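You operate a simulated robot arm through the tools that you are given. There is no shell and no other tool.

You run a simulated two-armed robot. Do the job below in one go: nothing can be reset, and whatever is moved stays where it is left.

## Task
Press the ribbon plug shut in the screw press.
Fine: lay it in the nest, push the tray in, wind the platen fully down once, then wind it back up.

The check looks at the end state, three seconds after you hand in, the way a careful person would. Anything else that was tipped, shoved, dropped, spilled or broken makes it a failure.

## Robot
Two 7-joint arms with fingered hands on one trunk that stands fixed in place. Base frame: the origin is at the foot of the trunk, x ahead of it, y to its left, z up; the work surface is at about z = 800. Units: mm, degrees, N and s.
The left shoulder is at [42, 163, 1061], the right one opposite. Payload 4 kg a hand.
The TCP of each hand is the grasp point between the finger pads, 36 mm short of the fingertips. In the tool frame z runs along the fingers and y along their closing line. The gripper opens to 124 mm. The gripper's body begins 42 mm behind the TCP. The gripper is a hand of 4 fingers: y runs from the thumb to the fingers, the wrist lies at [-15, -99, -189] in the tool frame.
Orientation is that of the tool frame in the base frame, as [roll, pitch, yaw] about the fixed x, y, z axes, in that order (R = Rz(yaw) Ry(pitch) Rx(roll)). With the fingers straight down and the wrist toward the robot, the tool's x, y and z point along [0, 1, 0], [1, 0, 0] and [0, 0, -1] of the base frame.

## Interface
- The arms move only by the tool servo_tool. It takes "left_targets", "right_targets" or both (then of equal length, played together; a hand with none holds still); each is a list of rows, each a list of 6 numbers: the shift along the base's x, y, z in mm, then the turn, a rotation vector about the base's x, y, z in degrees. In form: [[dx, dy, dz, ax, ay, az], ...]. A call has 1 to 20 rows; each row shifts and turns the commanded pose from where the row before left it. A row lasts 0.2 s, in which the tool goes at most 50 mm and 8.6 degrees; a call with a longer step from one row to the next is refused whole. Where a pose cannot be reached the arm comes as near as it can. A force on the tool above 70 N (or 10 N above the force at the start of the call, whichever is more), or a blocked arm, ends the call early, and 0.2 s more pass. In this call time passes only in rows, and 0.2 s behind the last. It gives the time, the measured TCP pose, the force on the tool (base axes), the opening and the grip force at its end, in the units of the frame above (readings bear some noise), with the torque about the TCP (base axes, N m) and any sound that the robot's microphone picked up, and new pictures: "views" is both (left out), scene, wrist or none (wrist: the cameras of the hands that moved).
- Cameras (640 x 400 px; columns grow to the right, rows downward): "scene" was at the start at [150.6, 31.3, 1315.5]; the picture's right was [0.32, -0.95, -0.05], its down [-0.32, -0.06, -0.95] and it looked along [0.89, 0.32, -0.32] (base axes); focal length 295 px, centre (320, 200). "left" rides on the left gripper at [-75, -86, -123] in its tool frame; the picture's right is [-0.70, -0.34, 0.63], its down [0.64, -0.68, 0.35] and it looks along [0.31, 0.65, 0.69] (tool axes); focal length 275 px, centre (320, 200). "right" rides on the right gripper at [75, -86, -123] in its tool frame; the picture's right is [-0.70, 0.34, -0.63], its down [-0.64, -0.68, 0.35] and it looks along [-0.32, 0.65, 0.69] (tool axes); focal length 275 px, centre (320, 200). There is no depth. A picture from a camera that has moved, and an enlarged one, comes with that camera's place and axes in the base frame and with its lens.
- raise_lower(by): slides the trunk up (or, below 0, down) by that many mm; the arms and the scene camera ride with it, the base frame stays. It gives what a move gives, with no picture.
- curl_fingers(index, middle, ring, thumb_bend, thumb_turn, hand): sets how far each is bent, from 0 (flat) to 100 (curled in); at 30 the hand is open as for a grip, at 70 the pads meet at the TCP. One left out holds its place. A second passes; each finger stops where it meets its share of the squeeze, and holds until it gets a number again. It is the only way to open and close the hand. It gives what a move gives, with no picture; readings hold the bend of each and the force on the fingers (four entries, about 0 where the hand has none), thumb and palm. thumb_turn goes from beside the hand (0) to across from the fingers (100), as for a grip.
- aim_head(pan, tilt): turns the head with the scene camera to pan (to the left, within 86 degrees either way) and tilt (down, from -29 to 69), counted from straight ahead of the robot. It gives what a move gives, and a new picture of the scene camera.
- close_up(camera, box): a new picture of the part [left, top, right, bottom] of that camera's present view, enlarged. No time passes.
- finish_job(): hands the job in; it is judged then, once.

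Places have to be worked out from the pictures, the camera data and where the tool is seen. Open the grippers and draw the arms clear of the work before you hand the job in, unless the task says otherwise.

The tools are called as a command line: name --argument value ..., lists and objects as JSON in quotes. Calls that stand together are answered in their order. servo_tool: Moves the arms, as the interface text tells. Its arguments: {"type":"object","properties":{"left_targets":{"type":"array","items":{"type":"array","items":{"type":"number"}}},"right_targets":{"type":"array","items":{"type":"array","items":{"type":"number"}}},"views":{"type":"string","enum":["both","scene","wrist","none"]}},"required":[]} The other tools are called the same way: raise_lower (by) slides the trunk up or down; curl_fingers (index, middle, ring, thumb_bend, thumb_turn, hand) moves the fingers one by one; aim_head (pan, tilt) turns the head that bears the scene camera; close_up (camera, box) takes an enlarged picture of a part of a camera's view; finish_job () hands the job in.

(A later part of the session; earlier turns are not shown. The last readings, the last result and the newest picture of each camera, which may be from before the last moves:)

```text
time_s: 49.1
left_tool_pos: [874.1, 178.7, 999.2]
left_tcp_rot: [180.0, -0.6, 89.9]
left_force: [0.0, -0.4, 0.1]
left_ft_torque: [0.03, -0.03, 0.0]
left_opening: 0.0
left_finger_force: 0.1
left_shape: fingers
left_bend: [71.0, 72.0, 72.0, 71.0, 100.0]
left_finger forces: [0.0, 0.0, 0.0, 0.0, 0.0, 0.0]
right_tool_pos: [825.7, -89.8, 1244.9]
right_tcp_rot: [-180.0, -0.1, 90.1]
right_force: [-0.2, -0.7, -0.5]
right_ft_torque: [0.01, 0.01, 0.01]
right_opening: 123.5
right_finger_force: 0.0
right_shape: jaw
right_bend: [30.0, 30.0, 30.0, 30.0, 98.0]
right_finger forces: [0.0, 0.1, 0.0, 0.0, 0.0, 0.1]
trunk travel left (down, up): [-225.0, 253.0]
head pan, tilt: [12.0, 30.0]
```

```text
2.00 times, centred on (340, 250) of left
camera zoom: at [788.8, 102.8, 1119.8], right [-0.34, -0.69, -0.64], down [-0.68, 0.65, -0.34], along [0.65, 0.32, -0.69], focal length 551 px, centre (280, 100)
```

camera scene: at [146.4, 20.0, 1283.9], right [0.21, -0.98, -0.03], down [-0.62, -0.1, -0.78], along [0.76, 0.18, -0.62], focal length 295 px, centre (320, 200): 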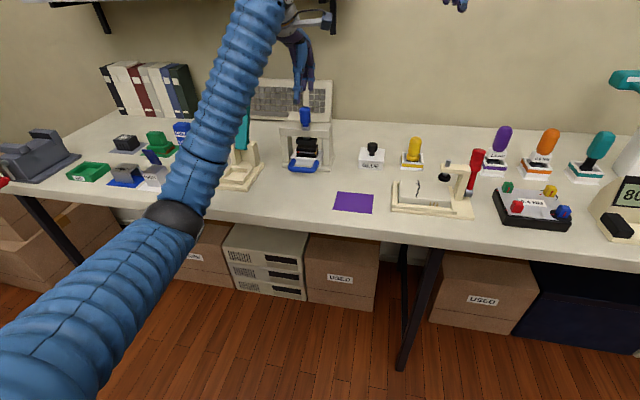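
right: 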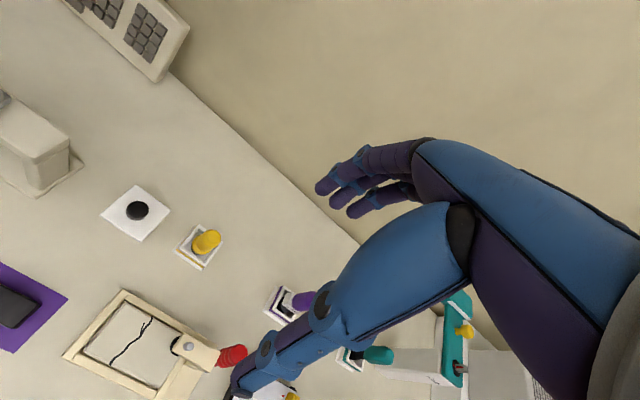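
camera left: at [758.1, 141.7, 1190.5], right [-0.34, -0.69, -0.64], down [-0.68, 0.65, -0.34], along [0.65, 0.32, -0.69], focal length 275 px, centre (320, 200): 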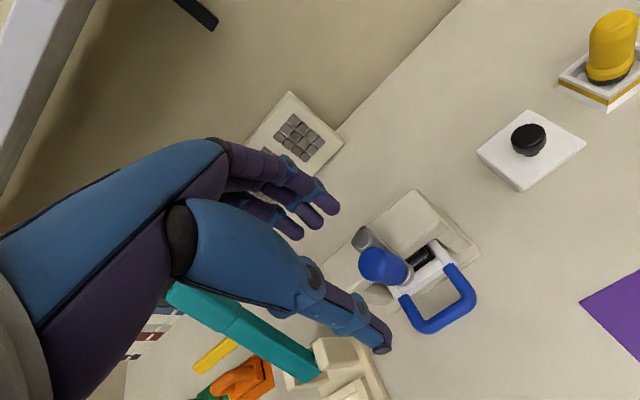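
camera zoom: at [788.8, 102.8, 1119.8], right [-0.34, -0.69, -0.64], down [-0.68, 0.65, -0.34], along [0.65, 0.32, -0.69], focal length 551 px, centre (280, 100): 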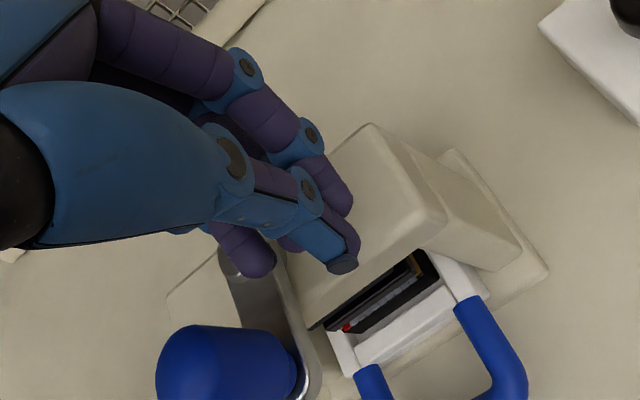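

The closed fist is on the trailing side with tips ~966–973. I lower it 8 mm and begin pushing the knob clockwise along the circle (72° of hand travel first), watching forces.

servo_tool --left_targets '[[-7.5, 5.16, -8, 0, 0, 0], [-6.6, 6.26, 0, 0, 0, 0], [-5.54, 7.22, 0, 0, 0, 0], [-4.34, 8.0, 0, 0, 0, 0], [-3.04, 8.58, 0, 0, 0, 0], [-1.66, 8.95, 0, 0, 0, 0], [-0.24, 9.09, 0, 0, 0, 0], [1.19, 9.03, 0, 0, 0, 0]]' --views "none"

close_up --camera "scene" --box '[265, 80, 355, 160]'

close_up --camera "left" --box '[220, 150, 460, 350]'

```text
time_s: 50.8
left_tool_pos: [843.6, 222.6, 991.5]
left_tcp_rot: [179.5, -0.3, 89.0]
left_force: [32.8, -57.9, 14.8]
left_ft_torque: [-0.3, -0.81, -0.57]
left_opening: 0.2
left_finger_force: 38.8
left_shape: fingers
left_bend: [71.0, 59.0, 71.0, 73.0, 95.0]
left_finger forces: [14.4, 17.6, 5.1, 0.0, 39.7, 0.0]
right_tool_pos: [828.1, -88.8, 1244.3]
right_tcp_rot: [-180.0, 0.0, 90.2]
right_force: [0.5, 0.5, -0.1]
right_ft_torque: [-0.07, 0.03, -0.01]
right_opening: 123.5
right_finger_force: 0.1
right_shape: jaw
right_bend: [30.0, 30.0, 30.0, 30.0, 98.0]
right_finger forces: [0.0, 0.1, 0.0, 0.0, 0.1, 0.0]
trunk travel left (down, up): [-225.0, 253.0]
head pan, tilt: [12.0, 30.0]
stopped in row 8 (left hand): the force on the tool passed its limit at 73 N (the readings are from after the stop); the commanded pose is now the measured one
```

```text
5.00 times, centred on (310, 120) of scene
camera zoom: at [148.0, 17.2, 1283.6], right [0.2, -0.98, -0.03], down [-0.62, -0.1, -0.78], along [0.76, 0.18, -0.62], focal length 1476 px, centre (370, 600)
```

zoom: 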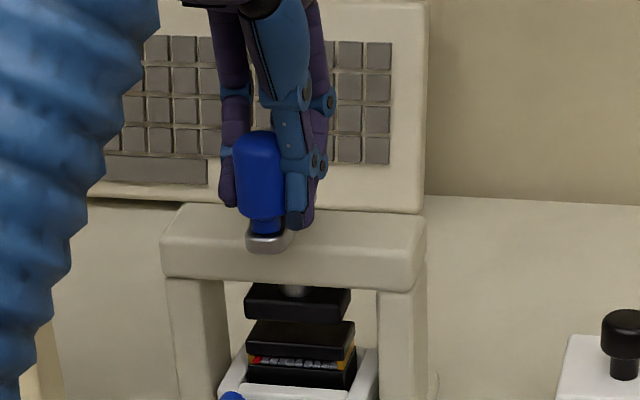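

```text
2.00 times, centred on (340, 250) of left
camera zoom: at [756.8, 149.1, 1112.7], right [-0.34, -0.69, -0.64], down [-0.67, 0.66, -0.35], along [0.66, 0.31, -0.69], focal length 551 px, centre (280, 100)
```

zoom: 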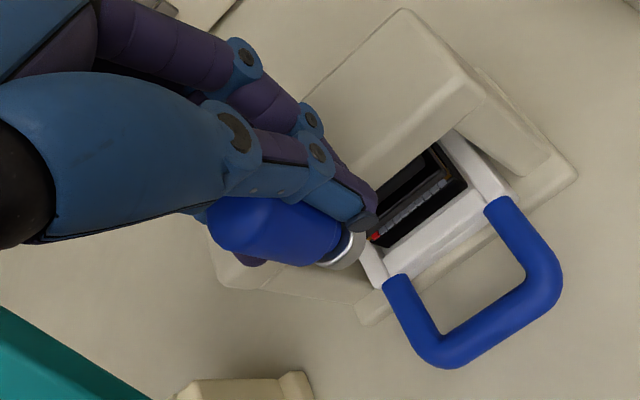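

The crank would not pass the position pointing at the robot: both times it blocked there, so clockwise is up and that is its upper stop (the hand had nudged it a little off the stop earlier). So winding down is counter-clockwise. I open the hand to release the knob.

curl_fingers --hand "left" --index 44 --middle 44 --ring 44 --thumb_bend 44 --thumb_turn 100

close_up --camera "scene" --box '[265, 80, 355, 160]'

close_up --camera "left" --box '[220, 150, 460, 350]'

```text
time_s: 51.8
left_tool_pos: [842.5, 231.2, 991.1]
left_tcp_rot: [179.9, -0.6, 89.4]
left_force: [0.5, -1.3, 4.4]
left_ft_torque: [-0.03, -0.2, -0.04]
left_opening: 81.1
left_finger_force: 2.7
left_shape: fingers
left_bend: [44.0, 44.0, 44.0, 44.0, 99.0]
left_finger forces: [1.8, 2.4, 0.0, 0.1, 0.0, 0.0]
right_tool_pos: [825.2, -86.7, 1247.4]
right_tcp_rot: [180.0, 0.0, 90.2]
right_force: [-0.1, -0.1, 0.1]
right_ft_torque: [-0.01, -0.01, 0.0]
right_opening: 123.8
right_finger_force: 0.0
right_shape: jaw
right_bend: [30.0, 30.0, 30.0, 30.0, 98.0]
right_finger forces: [0.0, 0.1, 0.0, 0.0, 0.0, 0.1]
trunk travel left (down, up): [-225.0, 253.0]
head pan, tilt: [12.0, 30.0]
```

```text
5.00 times, centred on (310, 120) of scene
camera zoom: at [145.9, 19.8, 1283.9], right [0.21, -0.98, -0.03], down [-0.62, -0.1, -0.78], along [0.76, 0.18, -0.62], focal length 1476 px, centre (370, 600)
```

zoom: 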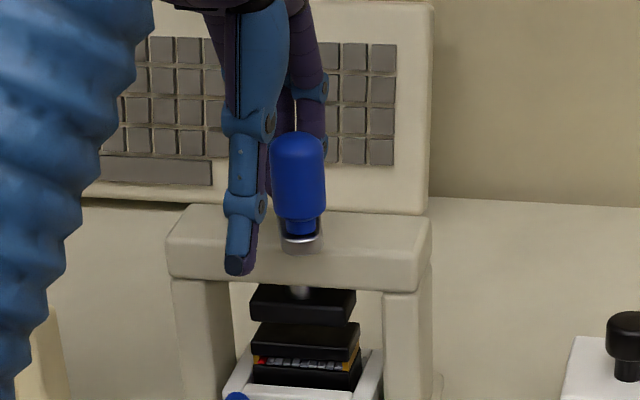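

```text
2.00 times, centred on (340, 250) of left
camera zoom: at [756.5, 155.6, 1112.1], right [-0.34, -0.69, -0.64], down [-0.68, 0.65, -0.34], along [0.65, 0.32, -0.69], focal length 551 px, centre (280, 100)
```

zoom: 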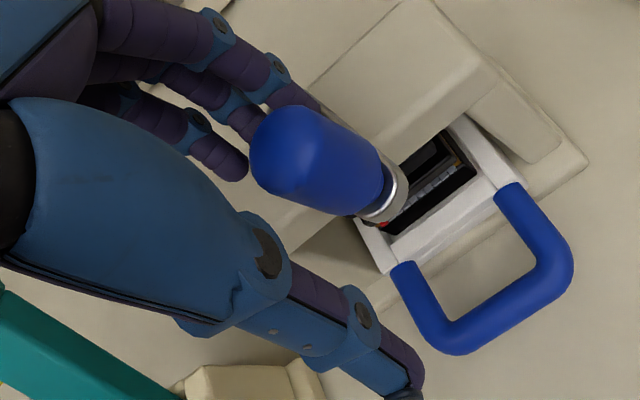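

On release the knob rebounded to ≈ (846, 215), consistent with a soft upper stop at the robot-facing position. I raise slightly, re-centre on the knob and grip it for a counter-clockwise trial.

servo_tool --left_targets '[[0, 0, 7, 0, 0, 0], [2, -8, 0, 0, 0, 0], [1, -8, 0, 0, 0, 0], [0, 0, 0, 0, 0, 0]]' --views "none"

curl_fingers --hand "left" --index 66 --middle 66 --ring 66 --thumb_bend 66

close_up --camera "left" --box '[220, 150, 460, 350]'

close_up --camera "scene" --box '[265, 80, 355, 160]'

```text
time_s: 52.8
left_tool_pos: [845.8, 213.5, 998.3]
left_tcp_rot: [179.9, -0.4, 89.5]
left_force: [-0.3, -0.2, 0.1]
left_ft_torque: [0.02, 0.0, 0.01]
left_opening: 80.7
left_finger_force: 0.1
left_shape: fingers
left_bend: [44.0, 44.0, 44.0, 44.0, 99.0]
left_finger forces: [0.0, 0.0, 0.1, 0.0, 0.0, 0.2]
right_tool_pos: [825.1, -87.6, 1246.9]
right_tcp_rot: [-180.0, 0.0, 90.2]
right_force: [-0.2, 0.7, -0.1]
right_ft_torque: [0.03, -0.01, 0.0]
right_opening: 123.6
right_finger_force: 0.0
right_shape: jaw
right_bend: [30.0, 30.0, 30.0, 30.0, 98.0]
right_finger forces: [0.1, 0.1, 0.0, 0.0, 0.0, 0.0]
trunk travel left (down, up): [-225.0, 253.0]
head pan, tilt: [12.0, 30.0]
```

```text
time_s: 53.8
left_tool_pos: [846.6, 214.6, 997.9]
left_tcp_rot: [179.9, -0.6, 89.4]
left_force: [-2.6, -0.5, -0.7]
left_ft_torque: [0.06, -0.44, 0.02]
left_opening: 32.9
left_finger_force: 12.7
left_shape: fingers
left_bend: [61.0, 61.0, 66.0, 62.0, 100.0]
left_finger forces: [4.5, 6.8, 0.0, 0.1, 14.7, 0.1]
right_tool_pos: [824.8, -88.3, 1246.9]
right_tcp_rot: [-179.9, 0.0, 90.1]
right_force: [0.5, -1.2, 0.8]
right_ft_torque: [0.0, 0.0, 0.02]
right_opening: 123.9
right_finger_force: 0.2
right_shape: jaw
right_bend: [30.0, 30.0, 30.0, 30.0, 98.0]
right_finger forces: [0.1, 0.1, 0.0, 0.0, 0.0, 0.1]
trunk travel left (down, up): [-225.0, 253.0]
head pan, tilt: [12.0, 30.0]
```

```text
2.00 times, centred on (340, 250) of left
camera zoom: at [760.5, 138.9, 1119.4], right [-0.34, -0.69, -0.64], down [-0.68, 0.65, -0.34], along [0.65, 0.32, -0.69], focal length 551 px, centre (280, 100)
```

zoom: 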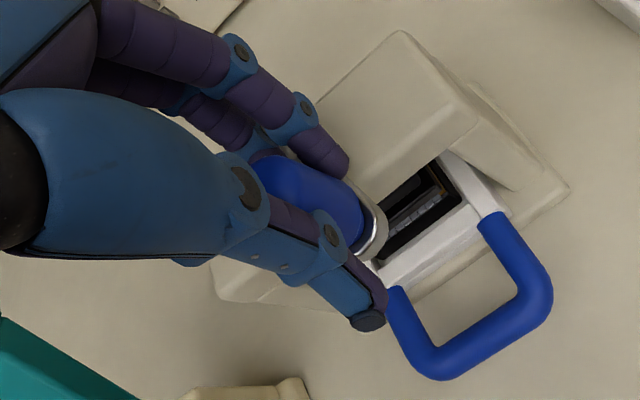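

```text
5.00 times, centred on (310, 120) of scene
camera zoom: at [145.8, 20.0, 1283.9], right [0.21, -0.98, -0.03], down [-0.62, -0.1, -0.78], along [0.76, 0.18, -0.62], focal length 1476 px, centre (370, 600)
```

zoom: 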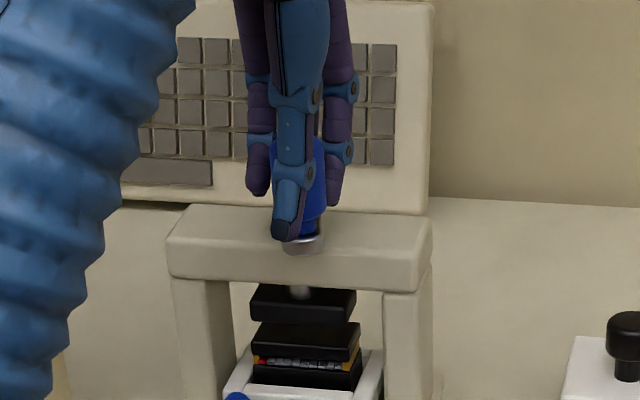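

Grip is balanced on the knob at ≈ (846, 213). I now turn counter-clockwise by 36° and check force and platen.

servo_tool --left_targets '[[3.04, -8.58, 0, 0, 0, 0], [4.34, -8.0, 0, 0, 0, 0], [5.54, -7.22, 0, 0, 0, 0], [6.6, -6.26, 0, 0, 0, 0]]' --views "none"

close_up --camera "scene" --box '[265, 80, 355, 160]'

close_up --camera "left" --box '[220, 150, 460, 350]'

```text
time_s: 54.8
left_tool_pos: [866.1, 185.2, 997.3]
left_tcp_rot: [179.9, -0.5, 89.6]
left_force: [2.4, 6.1, 2.2]
left_ft_torque: [0.18, -0.6, 0.03]
left_opening: 31.6
left_finger_force: 13.5
left_shape: fingers
left_bend: [61.0, 60.0, 66.0, 62.0, 100.0]
left_finger forces: [4.8, 10.5, 0.0, 0.0, 11.1, 0.0]
right_tool_pos: [825.6, -86.8, 1245.2]
right_tcp_rot: [-180.0, 0.0, 90.2]
right_force: [0.2, -0.1, 0.6]
right_ft_torque: [0.02, 0.0, 0.01]
right_opening: 123.7
right_finger_force: 0.1
right_shape: jaw
right_bend: [30.0, 30.0, 30.0, 30.0, 98.0]
right_finger forces: [0.0, 0.0, 0.0, 0.0, 0.0, 0.0]
trunk travel left (down, up): [-225.0, 253.0]
head pan, tilt: [12.0, 30.0]
```

```text
5.00 times, centred on (310, 120) of scene
camera zoom: at [146.2, 20.6, 1283.9], right [0.21, -0.98, -0.03], down [-0.62, -0.1, -0.78], along [0.76, 0.18, -0.62], focal length 1476 px, centre (370, 600)
```

zoom: 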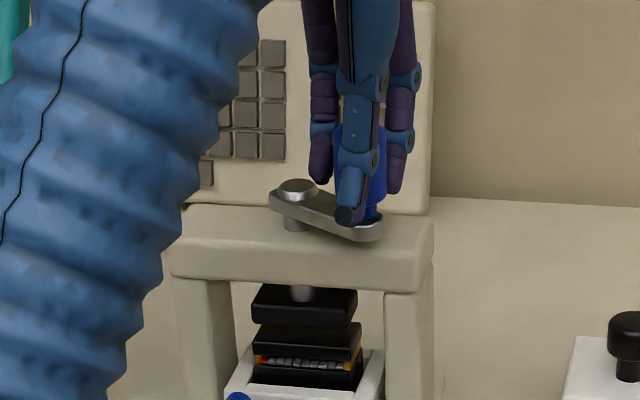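

```text
2.00 times, centred on (340, 250) of left
camera zoom: at [780.5, 110.2, 1119.1], right [-0.34, -0.69, -0.64], down [-0.68, 0.65, -0.34], along [0.65, 0.32, -0.69], focal length 551 px, centre (280, 100)
```

zoom: 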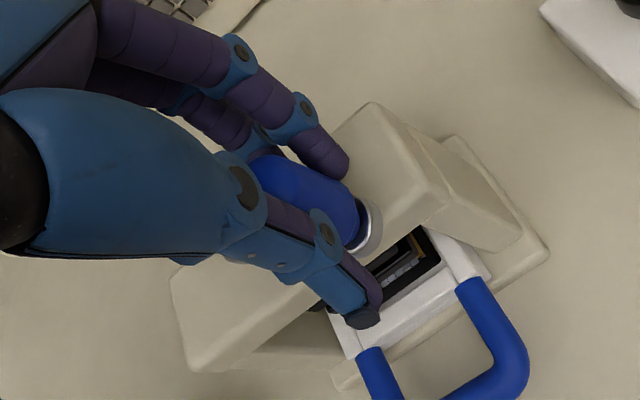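

Counter-clockwise turns easily (only a few N). I continue round the circle to about the far side (another 144°) and check.

servo_tool --left_targets '[[7.5, -5.0, 0, 0, 0, 0], [8.21, -3.8, 0, 0, 0, 0], [8.73, -2.4, 0, 0, 0, 0], [9.03, -1.0, 0, 0, 0, 0], [9.09, 0.24, 0, 0, 0, 0], [8.95, 1.66, 0, 0, 0, 0], [8.58, 3.04, 0, 0, 0, 0], [8.0, 4.34, 0, 0, 0, 0]]' --views "none"

close_up --camera "scene" --box '[265, 80, 355, 160]'

close_up --camera "left" --box '[220, 150, 460, 350]'

```text
time_s: 56.6
left_tool_pos: [933.5, 181.2, 998.7]
left_tcp_rot: [179.9, -0.4, 89.5]
left_force: [-3.4, 2.1, 0.0]
left_ft_torque: [0.12, -0.09, 0.09]
left_opening: 20.8
left_finger_force: 6.9
left_shape: fingers
left_bend: [66.0, 63.0, 65.0, 63.0, 100.0]
left_finger forces: [0.0, 3.8, 3.1, 0.0, 7.6, 0.1]
right_tool_pos: [825.0, -88.1, 1246.8]
right_tcp_rot: [180.0, 0.0, 90.2]
right_force: [-0.5, 0.9, 0.2]
right_ft_torque: [0.01, 0.01, 0.02]
right_opening: 123.7
right_finger_force: 0.0
right_shape: jaw
right_bend: [30.0, 30.0, 30.0, 30.0, 98.0]
right_finger forces: [0.0, 0.1, 0.1, 0.0, 0.0, 0.0]
trunk travel left (down, up): [-225.0, 253.0]
head pan, tilt: [12.0, 30.0]
```

```text
5.00 times, centred on (310, 120) of scene
camera zoom: at [145.8, 20.1, 1284.0], right [0.21, -0.98, -0.03], down [-0.62, -0.1, -0.78], along [0.76, 0.18, -0.62], focal length 1476 px, centre (370, 600)
```

zoom: 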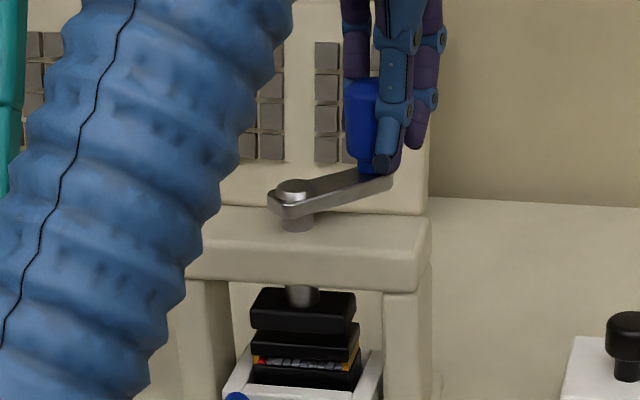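

```text
2.00 times, centred on (340, 250) of left
camera zoom: at [847.6, 106.1, 1119.2], right [-0.34, -0.69, -0.64], down [-0.68, 0.65, -0.34], along [0.65, 0.32, -0.69], focal length 551 px, centre (280, 100)
```

zoom: 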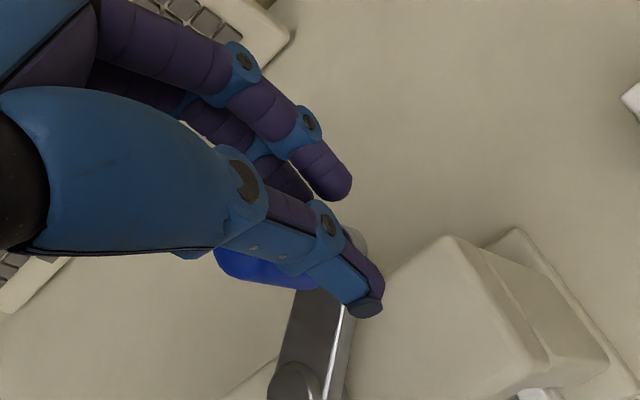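

The platen is visibly coming down, so counter-clockwise is right. The knob has drifted ~10 mm toward +y within the grip; I open slightly to look and re-centre before continuing.

curl_fingers --hand "left" --index 46 --middle 46 --ring 46 --thumb_bend 46

close_up --camera "scene" --box '[265, 80, 355, 160]'

close_up --camera "left" --box '[220, 150, 460, 350]'

```text
time_s: 57.6
left_tool_pos: [933.7, 181.3, 997.3]
left_tcp_rot: [180.0, -0.5, 89.5]
left_force: [-0.1, 0.4, -0.5]
left_ft_torque: [-0.02, 0.02, -0.01]
left_opening: 74.2
left_finger_force: 0.1
left_shape: fingers
left_bend: [46.0, 46.0, 46.0, 46.0, 100.0]
left_finger forces: [0.0, 0.0, 0.1, 0.1, 0.0, 0.0]
right_tool_pos: [825.9, -88.0, 1245.5]
right_tcp_rot: [-179.8, 0.0, 90.1]
right_force: [-0.2, 0.2, 0.3]
right_ft_torque: [0.03, 0.0, -0.01]
right_opening: 123.6
right_finger_force: 0.0
right_shape: jaw
right_bend: [30.0, 30.0, 30.0, 30.0, 98.0]
right_finger forces: [0.1, 0.0, 0.0, 0.1, 0.1, 0.0]
trunk travel left (down, up): [-225.0, 253.0]
head pan, tilt: [12.0, 30.0]
```

```text
5.00 times, centred on (310, 120) of scene
camera zoom: at [146.1, 20.0, 1283.9], right [0.21, -0.98, -0.03], down [-0.62, -0.1, -0.78], along [0.76, 0.18, -0.62], focal length 1476 px, centre (370, 600)
```

zoom: 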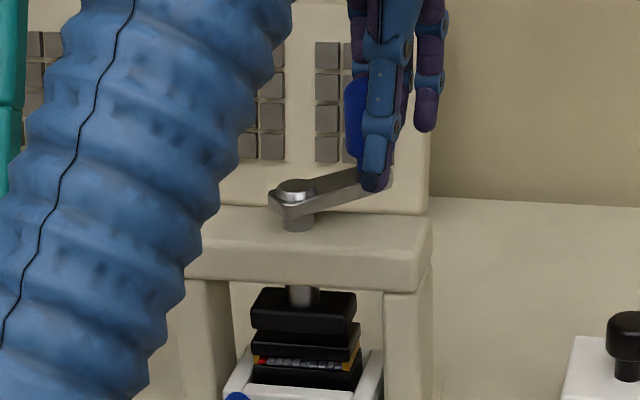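

```text
2.00 times, centred on (340, 250) of left
camera zoom: at [847.8, 106.7, 1118.9], right [-0.34, -0.69, -0.64], down [-0.68, 0.65, -0.34], along [0.65, 0.32, -0.69], focal length 551 px, centre (280, 100)
```

zoom: 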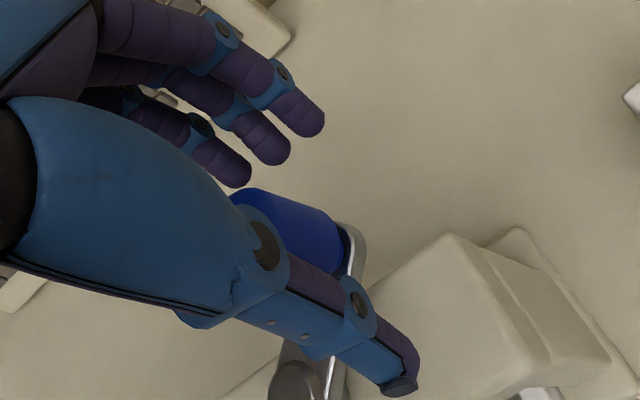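

The knob is at ≈ (936, 192) and has sunk about 6 mm with the screw. I re-centre the hand on it (and lower 5 mm), then grip again.

servo_tool --left_targets '[[1.5, 5, -2, 0, 0, 0], [1, 5.5, -3, 0, 0, 0], [0, 0, 0, 0, 0, 0]]' --views "none"

curl_fingers --hand "left" --index 68 --middle 66 --ring 68 --thumb_bend 66

close_up --camera "scene" --box '[265, 80, 355, 160]'

close_up --camera "left" --box '[220, 150, 460, 350]'

```text
time_s: 58.4
left_tool_pos: [936.8, 192.8, 993.0]
left_tcp_rot: [180.0, -0.6, 89.5]
left_force: [-0.2, -0.5, -1.3]
left_ft_torque: [-0.01, 0.0, 0.02]
left_opening: 74.5
left_finger_force: 0.0
left_shape: fingers
left_bend: [46.0, 46.0, 46.0, 46.0, 100.0]
left_finger forces: [0.0, 0.1, 0.0, 0.0, 0.0, 0.0]
right_tool_pos: [825.6, -88.5, 1246.6]
right_tcp_rot: [-179.9, 0.0, 90.2]
right_force: [0.3, -0.1, -0.3]
right_ft_torque: [0.04, 0.04, -0.02]
right_opening: 123.7
right_finger_force: 0.1
right_shape: jaw
right_bend: [30.0, 30.0, 30.0, 30.0, 98.0]
right_finger forces: [0.0, 0.0, 0.0, 0.0, 0.0, 0.1]
trunk travel left (down, up): [-225.0, 253.0]
head pan, tilt: [12.0, 30.0]
```

```text
time_s: 59.4
left_tool_pos: [935.3, 191.5, 992.2]
left_tcp_rot: [179.9, -0.5, 89.5]
left_force: [-0.6, 1.3, -0.2]
left_ft_torque: [0.09, -0.27, 0.04]
left_opening: 23.0
left_finger_force: 10.3
left_shape: fingers
left_bend: [66.0, 61.0, 67.0, 63.0, 100.0]
left_finger forces: [1.7, 6.9, 1.4, 0.1, 10.4, 0.1]
right_tool_pos: [826.4, -87.9, 1245.8]
right_tcp_rot: [-179.8, -0.1, 90.1]
right_force: [-0.6, 0.2, -0.4]
right_ft_torque: [-0.04, 0.01, -0.03]
right_opening: 123.8
right_finger_force: 0.0
right_shape: jaw
right_bend: [30.0, 30.0, 30.0, 30.0, 98.0]
right_finger forces: [0.0, 0.0, 0.0, 0.1, 0.1, 0.0]
trunk travel left (down, up): [-225.0, 253.0]
head pan, tilt: [12.0, 30.0]
```

```text
5.00 times, centred on (310, 120) of scene
camera zoom: at [146.1, 20.2, 1283.9], right [0.21, -0.98, -0.03], down [-0.62, -0.1, -0.78], along [0.76, 0.18, -0.62], focal length 1476 px, centre (370, 600)
```

zoom: 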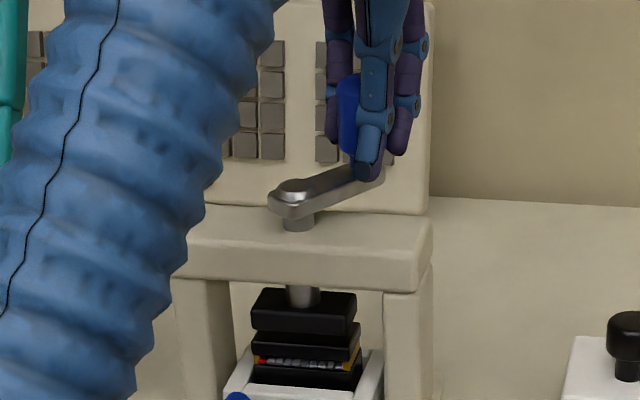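

```text
2.00 times, centred on (340, 250) of left
camera zoom: at [850.0, 117.1, 1113.9], right [-0.34, -0.69, -0.64], down [-0.68, 0.65, -0.34], along [0.65, 0.32, -0.69], focal length 551 px, centre (280, 100)
```

zoom: 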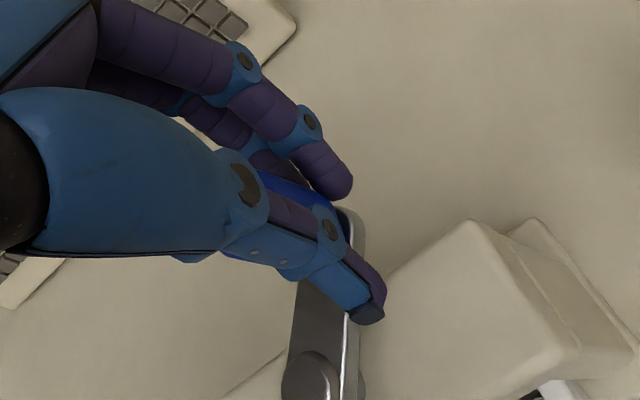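

The knob is now caged symmetrically (index and ring wrap past it). I continue counter-clockwise 48° to the far side, sinking ~0.5 mm per step.

servo_tool --left_targets '[[5.4, 5.4, -0.5, 0, 0, 0], [4.5, 6.0, -0.5, 0, 0, 0], [3.6, 6.6, -0.5, 0, 0, 0], [2.7, 7.0, -0.5, 0, 0, 0], [1.7, 7.4, -0.5, 0, 0, 0], [0.7, 7.5, -0.5, 0, 0, 0]]' --views "none"

close_up --camera "scene" --box '[265, 80, 355, 160]'

close_up --camera "left" --box '[220, 150, 460, 350]'

```text
time_s: 60.8
left_tool_pos: [954.1, 231.4, 990.1]
left_tcp_rot: [179.8, -0.5, 89.5]
left_force: [-0.3, -1.5, 0.0]
left_ft_torque: [-0.05, 0.01, -0.01]
left_opening: 10.9
left_finger_force: 0.0
left_shape: fingers
left_bend: [68.0, 66.0, 68.0, 66.0, 100.0]
left_finger forces: [0.0, 0.0, 0.0, 0.0, 1.0, 0.1]
right_tool_pos: [825.9, -87.3, 1244.7]
right_tcp_rot: [-179.9, -0.1, 90.2]
right_force: [-0.3, -0.2, -0.4]
right_ft_torque: [0.0, 0.03, 0.01]
right_opening: 123.7
right_finger_force: 0.1
right_shape: jaw
right_bend: [30.0, 30.0, 30.0, 30.0, 98.0]
right_finger forces: [0.0, 0.1, 0.1, 0.0, 0.0, 0.0]
trunk travel left (down, up): [-225.0, 253.0]
head pan, tilt: [12.0, 30.0]
```

```text
5.00 times, centred on (310, 120) of scene
camera zoom: at [146.2, 20.0, 1283.9], right [0.21, -0.98, -0.03], down [-0.62, -0.1, -0.78], along [0.76, 0.18, -0.62], focal length 1476 px, centre (370, 600)
```

zoom: 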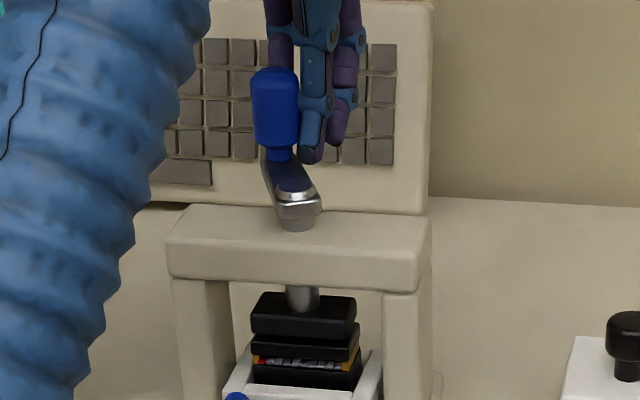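

```text
2.00 times, centred on (340, 250) of left
camera zoom: at [868.3, 156.5, 1110.6], right [-0.34, -0.69, -0.64], down [-0.68, 0.65, -0.34], along [0.65, 0.32, -0.69], focal length 551 px, centre (280, 100)
```

zoom: 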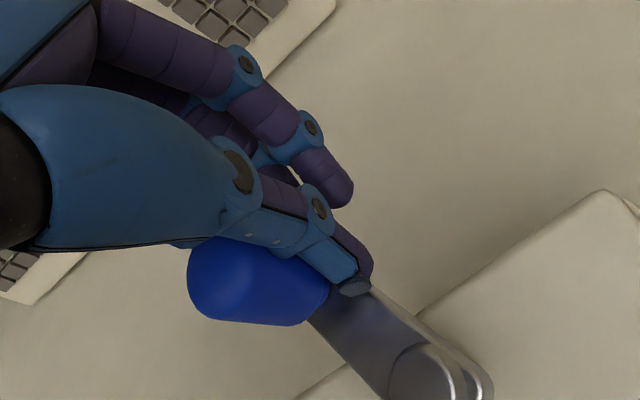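

The knob has been pushed ahead of the hand (now ≈ (949, 261), platen almost on the plug). I make a full fist, follow it as a trailing pusher, and continue counter-clockwise along the circle.

curl_fingers --hand "left" --index 72 --middle 72 --ring 72 --thumb_bend 72

servo_tool --left_targets '[[-0.4, 7.5, -1.2, 0, 0, 0], [-1.4, 7.4, -1.2, 0, 0, 0], [-2.5, 7.1, -1.2, 0, 0, 0], [-3.4, 6.7, -1.2, 0, 0, 0], [-4.3, 6.2, -1.2, 0, 0, 0]]' --views "none"

close_up --camera "scene" --box '[265, 80, 355, 160]'

close_up --camera "left" --box '[220, 150, 460, 350]'

```text
time_s: 61.8
left_tool_pos: [953.9, 231.2, 990.6]
left_tcp_rot: [179.9, -0.5, 89.4]
left_force: [1.2, -0.7, -0.7]
left_ft_torque: [-0.02, -0.08, -0.02]
left_opening: 0.0
left_finger_force: 1.1
left_shape: fingers
left_bend: [72.0, 72.0, 71.0, 71.0, 100.0]
left_finger forces: [0.0, 0.0, 1.3, 0.0, 0.0, 0.0]
right_tool_pos: [825.1, -87.9, 1246.1]
right_tcp_rot: [-179.9, 0.0, 90.1]
right_force: [0.2, 0.5, -0.4]
right_ft_torque: [-0.02, 0.02, 0.0]
right_opening: 123.3
right_finger_force: 0.2
right_shape: jaw
right_bend: [30.0, 30.0, 30.0, 30.0, 98.0]
right_finger forces: [0.0, 0.1, 0.1, 0.0, 0.0, 0.0]
trunk travel left (down, up): [-225.0, 253.0]
head pan, tilt: [12.0, 30.0]
```

```text
time_s: 63.0
left_tool_pos: [941.6, 266.6, 983.2]
left_tcp_rot: [179.9, -0.5, 89.4]
left_force: [0.5, -0.6, -0.5]
left_ft_torque: [0.02, -0.02, 0.02]
left_opening: 0.0
left_finger_force: 0.2
left_shape: fingers
left_bend: [72.0, 72.0, 72.0, 71.0, 100.0]
left_finger forces: [0.1, 0.1, 0.0, 0.0, 0.1, 0.0]
right_tool_pos: [824.3, -87.5, 1246.6]
right_tcp_rot: [-179.9, 0.0, 90.1]
right_force: [0.8, -0.5, 0.0]
right_ft_torque: [0.02, 0.0, -0.02]
right_opening: 124.2
right_finger_force: 0.0
right_shape: jaw
right_bend: [30.0, 30.0, 30.0, 30.0, 98.0]
right_finger forces: [0.0, 0.1, 0.0, 0.0, 0.0, 0.1]
trunk travel left (down, up): [-225.0, 253.0]
head pan, tilt: [12.0, 30.0]
```

```text
5.00 times, centred on (310, 120) of scene
camera zoom: at [146.1, 20.3, 1283.9], right [0.21, -0.98, -0.03], down [-0.62, -0.1, -0.78], along [0.76, 0.18, -0.62], focal length 1476 px, centre (370, 600)
```

zoom: 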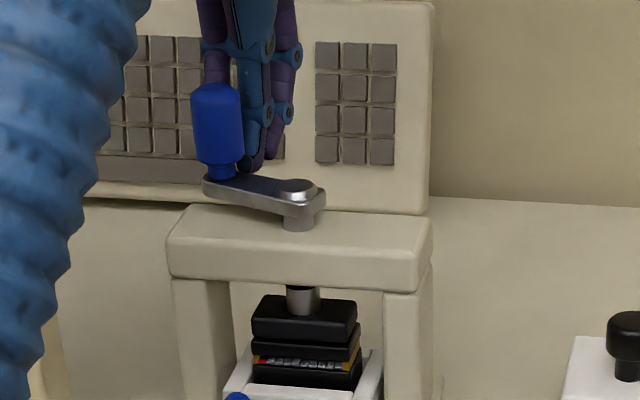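

```text
2.00 times, centred on (340, 250) of left
camera zoom: at [855.4, 191.6, 1104.9], right [-0.34, -0.69, -0.64], down [-0.68, 0.65, -0.34], along [0.65, 0.32, -0.69], focal length 551 px, centre (280, 100)
```

zoom: 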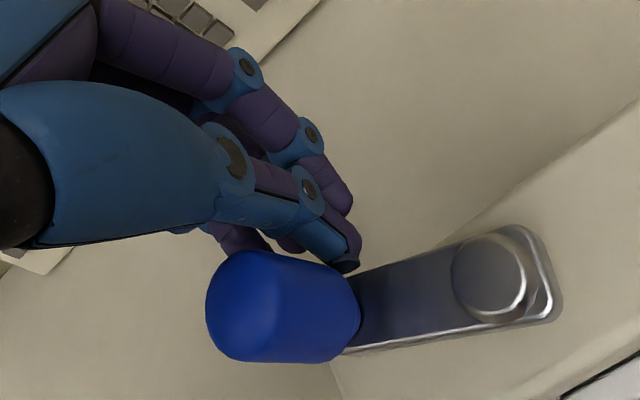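

The fist pushes the knob around with almost no force; the platen is about to meet the plug. I continue 40° more.

servo_tool --left_targets '[[-5.2, 5.5, -0.5, 0, 0, 0], [-5.8, 4.7, -0.5, 0, 0, 0], [-6.5, 3.9, -0.5, 0, 0, 0], [-6.9, 3.0, -0.5, 0, 0, 0], [-7.3, 1.9, -0.5, 0, 0, 0]]' --views "none"

close_up --camera "scene" --box '[265, 80, 355, 160]'

close_up --camera "left" --box '[220, 150, 460, 350]'

```text
time_s: 64.2
left_tool_pos: [909.0, 286.3, 981.8]
left_tcp_rot: [179.8, -0.5, 89.6]
left_force: [0.6, 1.2, -0.2]
left_ft_torque: [0.02, -0.02, 0.0]
left_opening: 0.2
left_finger_force: 0.2
left_shape: fingers
left_bend: [72.0, 72.0, 72.0, 71.0, 100.0]
left_finger forces: [0.1, 0.0, 0.1, 0.0, 0.1, 0.0]
right_tool_pos: [824.8, -87.1, 1247.3]
right_tcp_rot: [-179.9, 0.1, 90.0]
right_force: [-0.5, -0.1, 0.4]
right_ft_torque: [0.0, -0.03, 0.01]
right_opening: 123.7
right_finger_force: 0.2
right_shape: jaw
right_bend: [30.0, 30.0, 30.0, 30.0, 98.0]
right_finger forces: [0.1, 0.0, 0.0, 0.0, 0.0, 0.0]
trunk travel left (down, up): [-225.0, 253.0]
head pan, tilt: [12.0, 30.0]
```

```text
5.00 times, centred on (310, 120) of scene
camera zoom: at [146.1, 20.2, 1283.9], right [0.21, -0.98, -0.03], down [-0.62, -0.1, -0.78], along [0.76, 0.18, -0.62], focal length 1476 px, centre (370, 600)
```

zoom: 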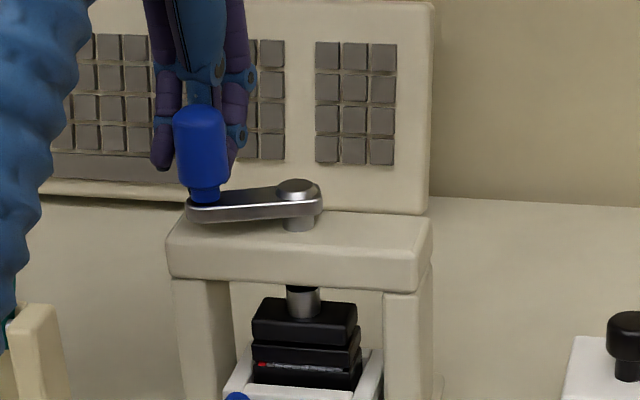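

```text
2.00 times, centred on (340, 250) of left
camera zoom: at [824.2, 211.1, 1102.4], right [-0.34, -0.69, -0.64], down [-0.68, 0.65, -0.34], along [0.65, 0.32, -0.69], focal length 551 px, centre (280, 100)
```

zoom: 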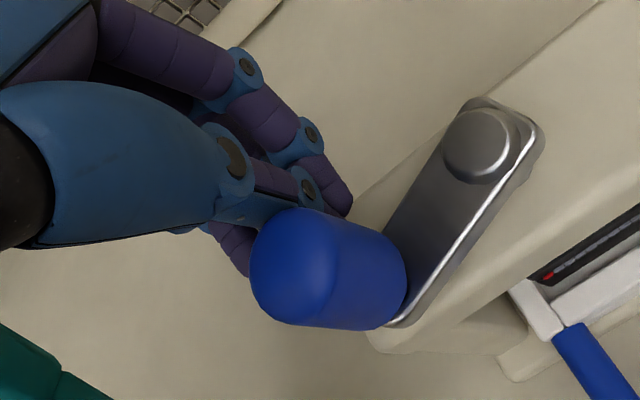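

The plug's gap is closing and the force is still small. I continue the push another 40°, watching for the bottom stop.

servo_tool --left_targets '[[-7.5, 0.9, -0.5, 0, 0, 0], [-7.5, -0.1, -0.5, 0, 0, 0], [-7.5, -1.2, -0.5, 0, 0, 0], [-7.2, -2.2, -0.5, 0, 0, 0], [-6.8, -3.2, -0.5, 0, 0, 0]]' --views "none"

close_up --camera "scene" --box '[265, 80, 355, 160]'

close_up --camera "left" --box '[220, 150, 460, 350]'

```text
time_s: 65.4
left_tool_pos: [873.3, 281.6, 979.6]
left_tcp_rot: [179.9, -0.5, 89.4]
left_force: [-0.3, 0.4, 0.2]
left_ft_torque: [0.0, 0.01, 0.0]
left_opening: 0.2
left_finger_force: 0.5
left_shape: fingers
left_bend: [72.0, 72.0, 72.0, 71.0, 100.0]
left_finger forces: [0.0, 0.0, 0.1, 0.0, 1.0, 0.1]
right_tool_pos: [826.1, -86.7, 1245.9]
right_tcp_rot: [-180.0, 0.1, 90.2]
right_force: [-0.2, -0.2, 0.1]
right_ft_torque: [0.0, 0.0, 0.0]
right_opening: 123.7
right_finger_force: 0.1
right_shape: jaw
right_bend: [30.0, 30.0, 30.0, 30.0, 98.0]
right_finger forces: [0.0, 0.0, 0.1, 0.0, 0.0, 0.0]
trunk travel left (down, up): [-225.0, 253.0]
head pan, tilt: [12.0, 30.0]
```

```text
5.00 times, centred on (310, 120) of scene
camera zoom: at [146.1, 20.1, 1283.9], right [0.21, -0.98, -0.03], down [-0.62, -0.1, -0.78], along [0.76, 0.18, -0.62], focal length 1476 px, centre (370, 600)
```

zoom: 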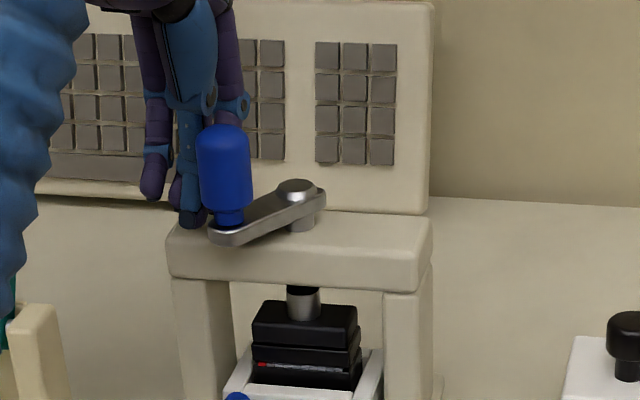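

```text
2.00 times, centred on (340, 250) of left
camera zoom: at [787.7, 205.1, 1100.2], right [-0.34, -0.69, -0.64], down [-0.68, 0.65, -0.34], along [0.65, 0.32, -0.69], focal length 551 px, centre (280, 100)
```

zoom: 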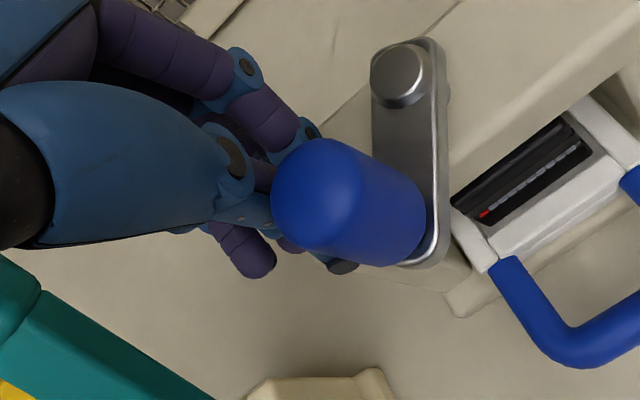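

Still free; the knob is at ~145° and the ribbon gap is nearly gone. I continue another 40° on the same circle.

servo_tool --left_targets '[[-6.3, -4.1, -0.4, 0, 0, 0], [-5.7, -4.9, -0.4, 0, 0, 0], [-4.9, -5.7, -0.4, 0, 0, 0], [-4.1, -6.3, -0.4, 0, 0, 0], [-3.2, -6.8, -0.4, 0, 0, 0]]' --views "none"

close_up --camera "scene" --box '[265, 80, 355, 160]'

close_up --camera "left" --box '[220, 150, 460, 350]'

```text
time_s: 66.6
left_tool_pos: [849.9, 255.7, 977.3]
left_tcp_rot: [179.9, -0.4, 89.7]
left_force: [0.0, 15.1, 2.4]
left_ft_torque: [-0.06, 0.01, 0.05]
left_opening: 0.0
left_finger_force: 8.5
left_shape: fingers
left_bend: [72.0, 72.0, 72.0, 71.0, 100.0]
left_finger forces: [8.2, 0.0, 0.1, 0.1, 9.7, 0.0]
right_tool_pos: [825.3, -85.3, 1246.3]
right_tcp_rot: [180.0, 0.1, 90.2]
right_force: [-0.2, -0.6, 0.1]
right_ft_torque: [-0.02, -0.01, 0.03]
right_opening: 123.8
right_finger_force: 0.1
right_shape: jaw
right_bend: [30.0, 30.0, 30.0, 30.0, 98.0]
right_finger forces: [0.0, 0.1, 0.0, 0.0, 0.0, 0.0]
trunk travel left (down, up): [-225.0, 253.0]
head pan, tilt: [12.0, 30.0]
```

```text
5.00 times, centred on (310, 120) of scene
camera zoom: at [145.9, 22.0, 1284.0], right [0.21, -0.98, -0.03], down [-0.62, -0.11, -0.78], along [0.76, 0.18, -0.62], focal length 1476 px, centre (370, 600)
```

zoom: 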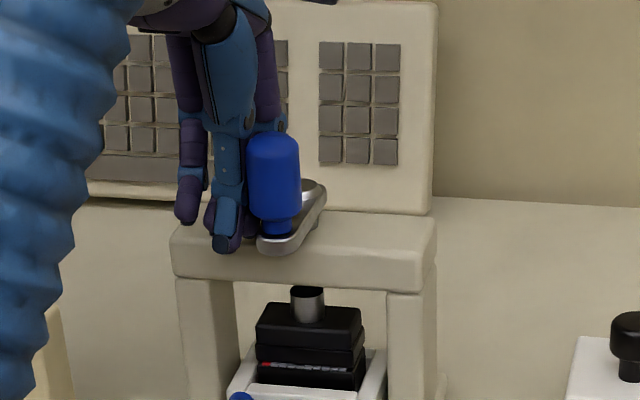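

```text
2.00 times, centred on (340, 250) of left
camera zoom: at [763.8, 180.0, 1098.6], right [-0.34, -0.69, -0.64], down [-0.68, 0.65, -0.34], along [0.65, 0.32, -0.69], focal length 551 px, centre (280, 100)
```

zoom: 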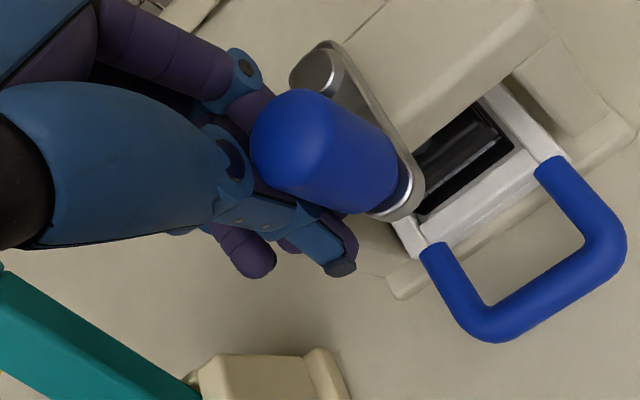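

Resistance has risen to 15 N with the knob at about one full turn; the plug's gap shows only a thin line. I push on in smaller steps and watch the force and platen.

servo_tool --left_targets '[[-1.1, -3.6, -0.2, 0, 0, 0], [-1.1, -3.6, -0.2, 0, 0, 0], [-0.6, -3.75, -0.2, 0, 0, 0], [-0.6, -3.75, -0.2, 0, 0, 0]]' --views "none"

close_up --camera "scene" --box '[265, 80, 355, 160]'

close_up --camera "scene" --box '[294, 134, 330, 162]'

close_up --camera "left" --box '[220, 150, 460, 350]'

```text
time_s: 67.4
left_tool_pos: [849.3, 252.5, 977.1]
left_tcp_rot: [179.9, -0.7, 90.4]
left_force: [1.6, 62.3, 3.1]
left_ft_torque: [0.34, -0.16, 0.13]
left_opening: 1.5
left_finger_force: 31.7
left_shape: fingers
left_bend: [72.0, 72.0, 72.0, 69.0, 100.0]
left_finger forces: [37.0, 0.0, 0.1, 0.0, 26.3, 0.0]
right_tool_pos: [825.6, -90.5, 1245.8]
right_tcp_rot: [-179.9, 0.0, 89.9]
right_force: [-0.1, -0.8, 0.3]
right_ft_torque: [0.05, 0.02, 0.02]
right_opening: 123.5
right_finger_force: 0.1
right_shape: jaw
right_bend: [30.0, 30.0, 30.0, 30.0, 98.0]
right_finger forces: [0.0, 0.0, 0.1, 0.0, 0.0, 0.0]
trunk travel left (down, up): [-225.0, 253.0]
head pan, tilt: [12.0, 30.0]
stopped in row 3 (left hand): the force on the tool passed its limit at 75 N (the readings are from after the stop); the commanded pose is now the measured one
```

```text
5.00 times, centred on (310, 120) of scene
camera zoom: at [146.1, 22.9, 1283.7], right [0.21, -0.98, -0.03], down [-0.62, -0.11, -0.78], along [0.76, 0.18, -0.62], focal length 1476 px, centre (370, 600)
```

zoom: 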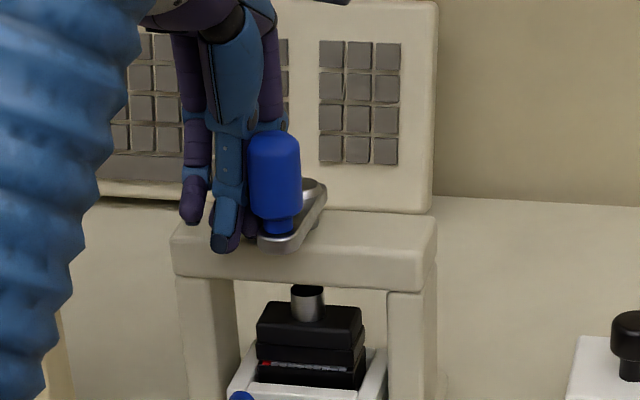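

```text
14.29 times, centred on (312, 148) of scene
camera zoom: at [146.1, 22.9, 1283.7], right [0.21, -0.98, -0.03], down [-0.62, -0.11, -0.78], along [0.76, 0.18, -0.62], focal length 4218 px, centre (434, 943)
```

zoom: 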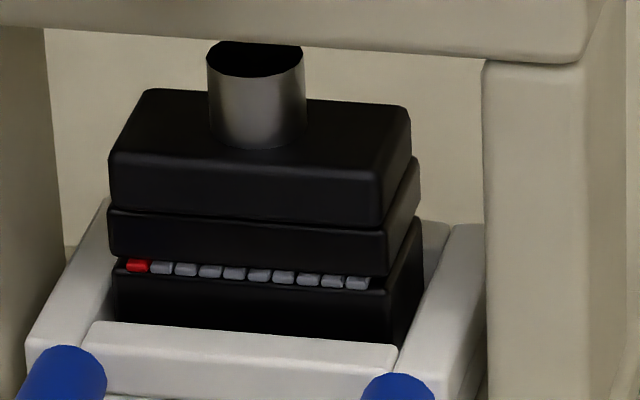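

```text
2.00 times, centred on (340, 250) of left
camera zoom: at [764.1, 175.5, 1098.1], right [-0.33, -0.69, -0.64], down [-0.69, 0.64, -0.34], along [0.65, 0.33, -0.69], focal length 551 px, centre (280, 100)
```

zoom: 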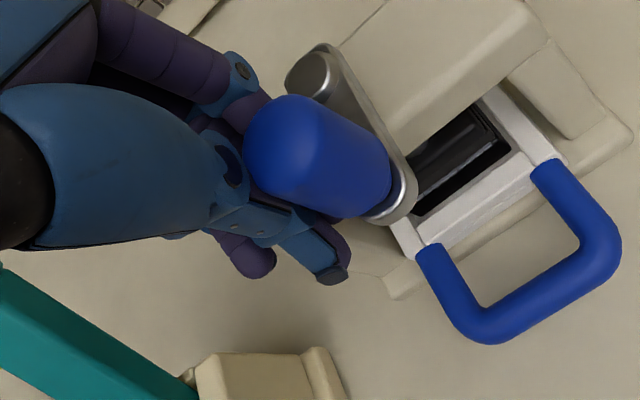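

The crank hit a firm stop (over 60 N) after about one full turn: the platen is fully down on the plug and the yellow pins have vanished, only ribbon conductors show between the halves. I look closer at the plug.

close_up --camera "scene" --box '[298, 144, 322, 160]'

close_up --camera "left" --box '[370, 180, 450, 270]'

```text
16.00 times, centred on (310, 152) of scene
camera zoom: at [146.1, 22.9, 1283.7], right [0.21, -0.98, -0.03], down [-0.62, -0.11, -0.78], along [0.76, 0.18, -0.62], focal length 4724 px, centre (480, 968)
```

zoom: 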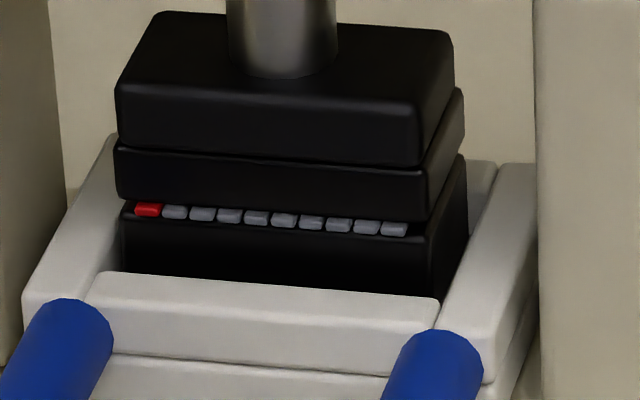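

```text
4.44 times, centred on (410, 225) of left
camera zoom: at [764.1, 175.5, 1098.1], right [-0.33, -0.69, -0.64], down [-0.69, 0.64, -0.34], along [0.65, 0.33, -0.69], focal length 1224 px, centre (-80, 89)
```

zoom: 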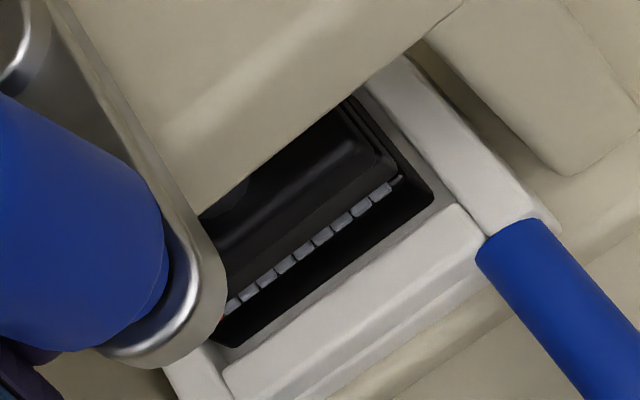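

The cover is down on the ribbon with no pins visible: the plug is pressed shut and the platen is at its lower stop. Now I back off, lift over the knob and come down on its −y side to wind it back up (clockwise).

servo_tool --left_targets '[[0, 8, 0, 0, 0, 0], [0, 5, 15, 0, 0, 0], [0, 0, 30, 0, 0, 0], [0, 0, 32, 0, 0, 0], [11, -28, 0, 0, 0, 0], [11, -28, 0, 0, 0, 0], [11, -29, 0, 0, 0, 0], [0, 0, 0, 0, 0, 0]]' --views "none"

close_up --camera "scene" --box '[265, 70, 355, 160]'

close_up --camera "left" --box '[220, 150, 460, 350]'

```text
time_s: 69.2
left_tool_pos: [880.8, 174.2, 1054.0]
left_tcp_rot: [179.8, -0.6, 89.9]
left_force: [0.5, -0.4, -0.2]
left_ft_torque: [-0.02, -0.01, -0.01]
left_opening: 0.0
left_finger_force: 0.0
left_shape: fingers
left_bend: [72.0, 72.0, 72.0, 71.0, 100.0]
left_finger forces: [0.0, 0.1, 0.0, 0.0, 0.0, 0.0]
right_tool_pos: [823.3, -89.7, 1247.2]
right_tcp_rot: [180.0, 0.0, 90.1]
right_force: [-0.3, -0.2, -0.9]
right_ft_torque: [-0.02, -0.01, 0.03]
right_opening: 123.7
right_finger_force: 0.1
right_shape: jaw
right_bend: [30.0, 30.0, 30.0, 30.0, 98.0]
right_finger forces: [0.0, 0.0, 0.0, 0.1, 0.0, 0.0]
trunk travel left (down, up): [-225.0, 253.0]
head pan, tilt: [12.0, 30.0]
```

```text
4.44 times, centred on (310, 115) of scene
camera zoom: at [145.9, 20.6, 1283.9], right [0.21, -0.98, -0.03], down [-0.62, -0.1, -0.78], along [0.76, 0.18, -0.62], focal length 1312 px, centre (364, 578)
```

zoom: 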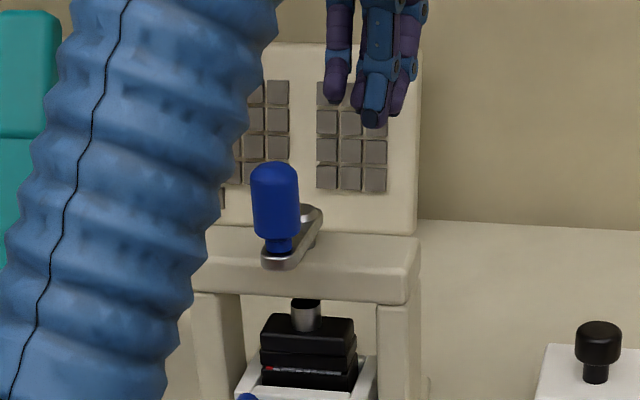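

```text
2.00 times, centred on (340, 250) of left
camera zoom: at [794.8, 98.9, 1175.4], right [-0.34, -0.69, -0.64], down [-0.68, 0.65, -0.34], along [0.65, 0.32, -0.69], focal length 551 px, centre (280, 100)
```

zoom: 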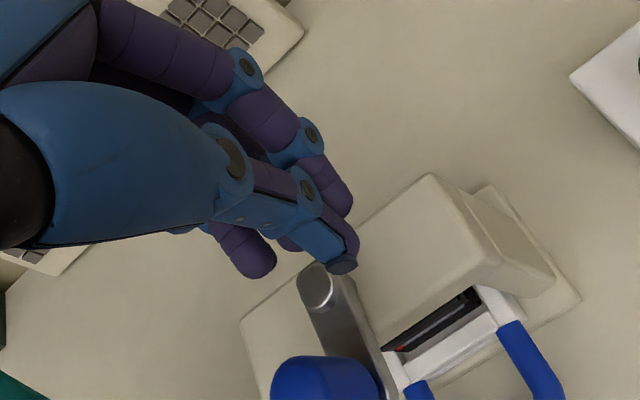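

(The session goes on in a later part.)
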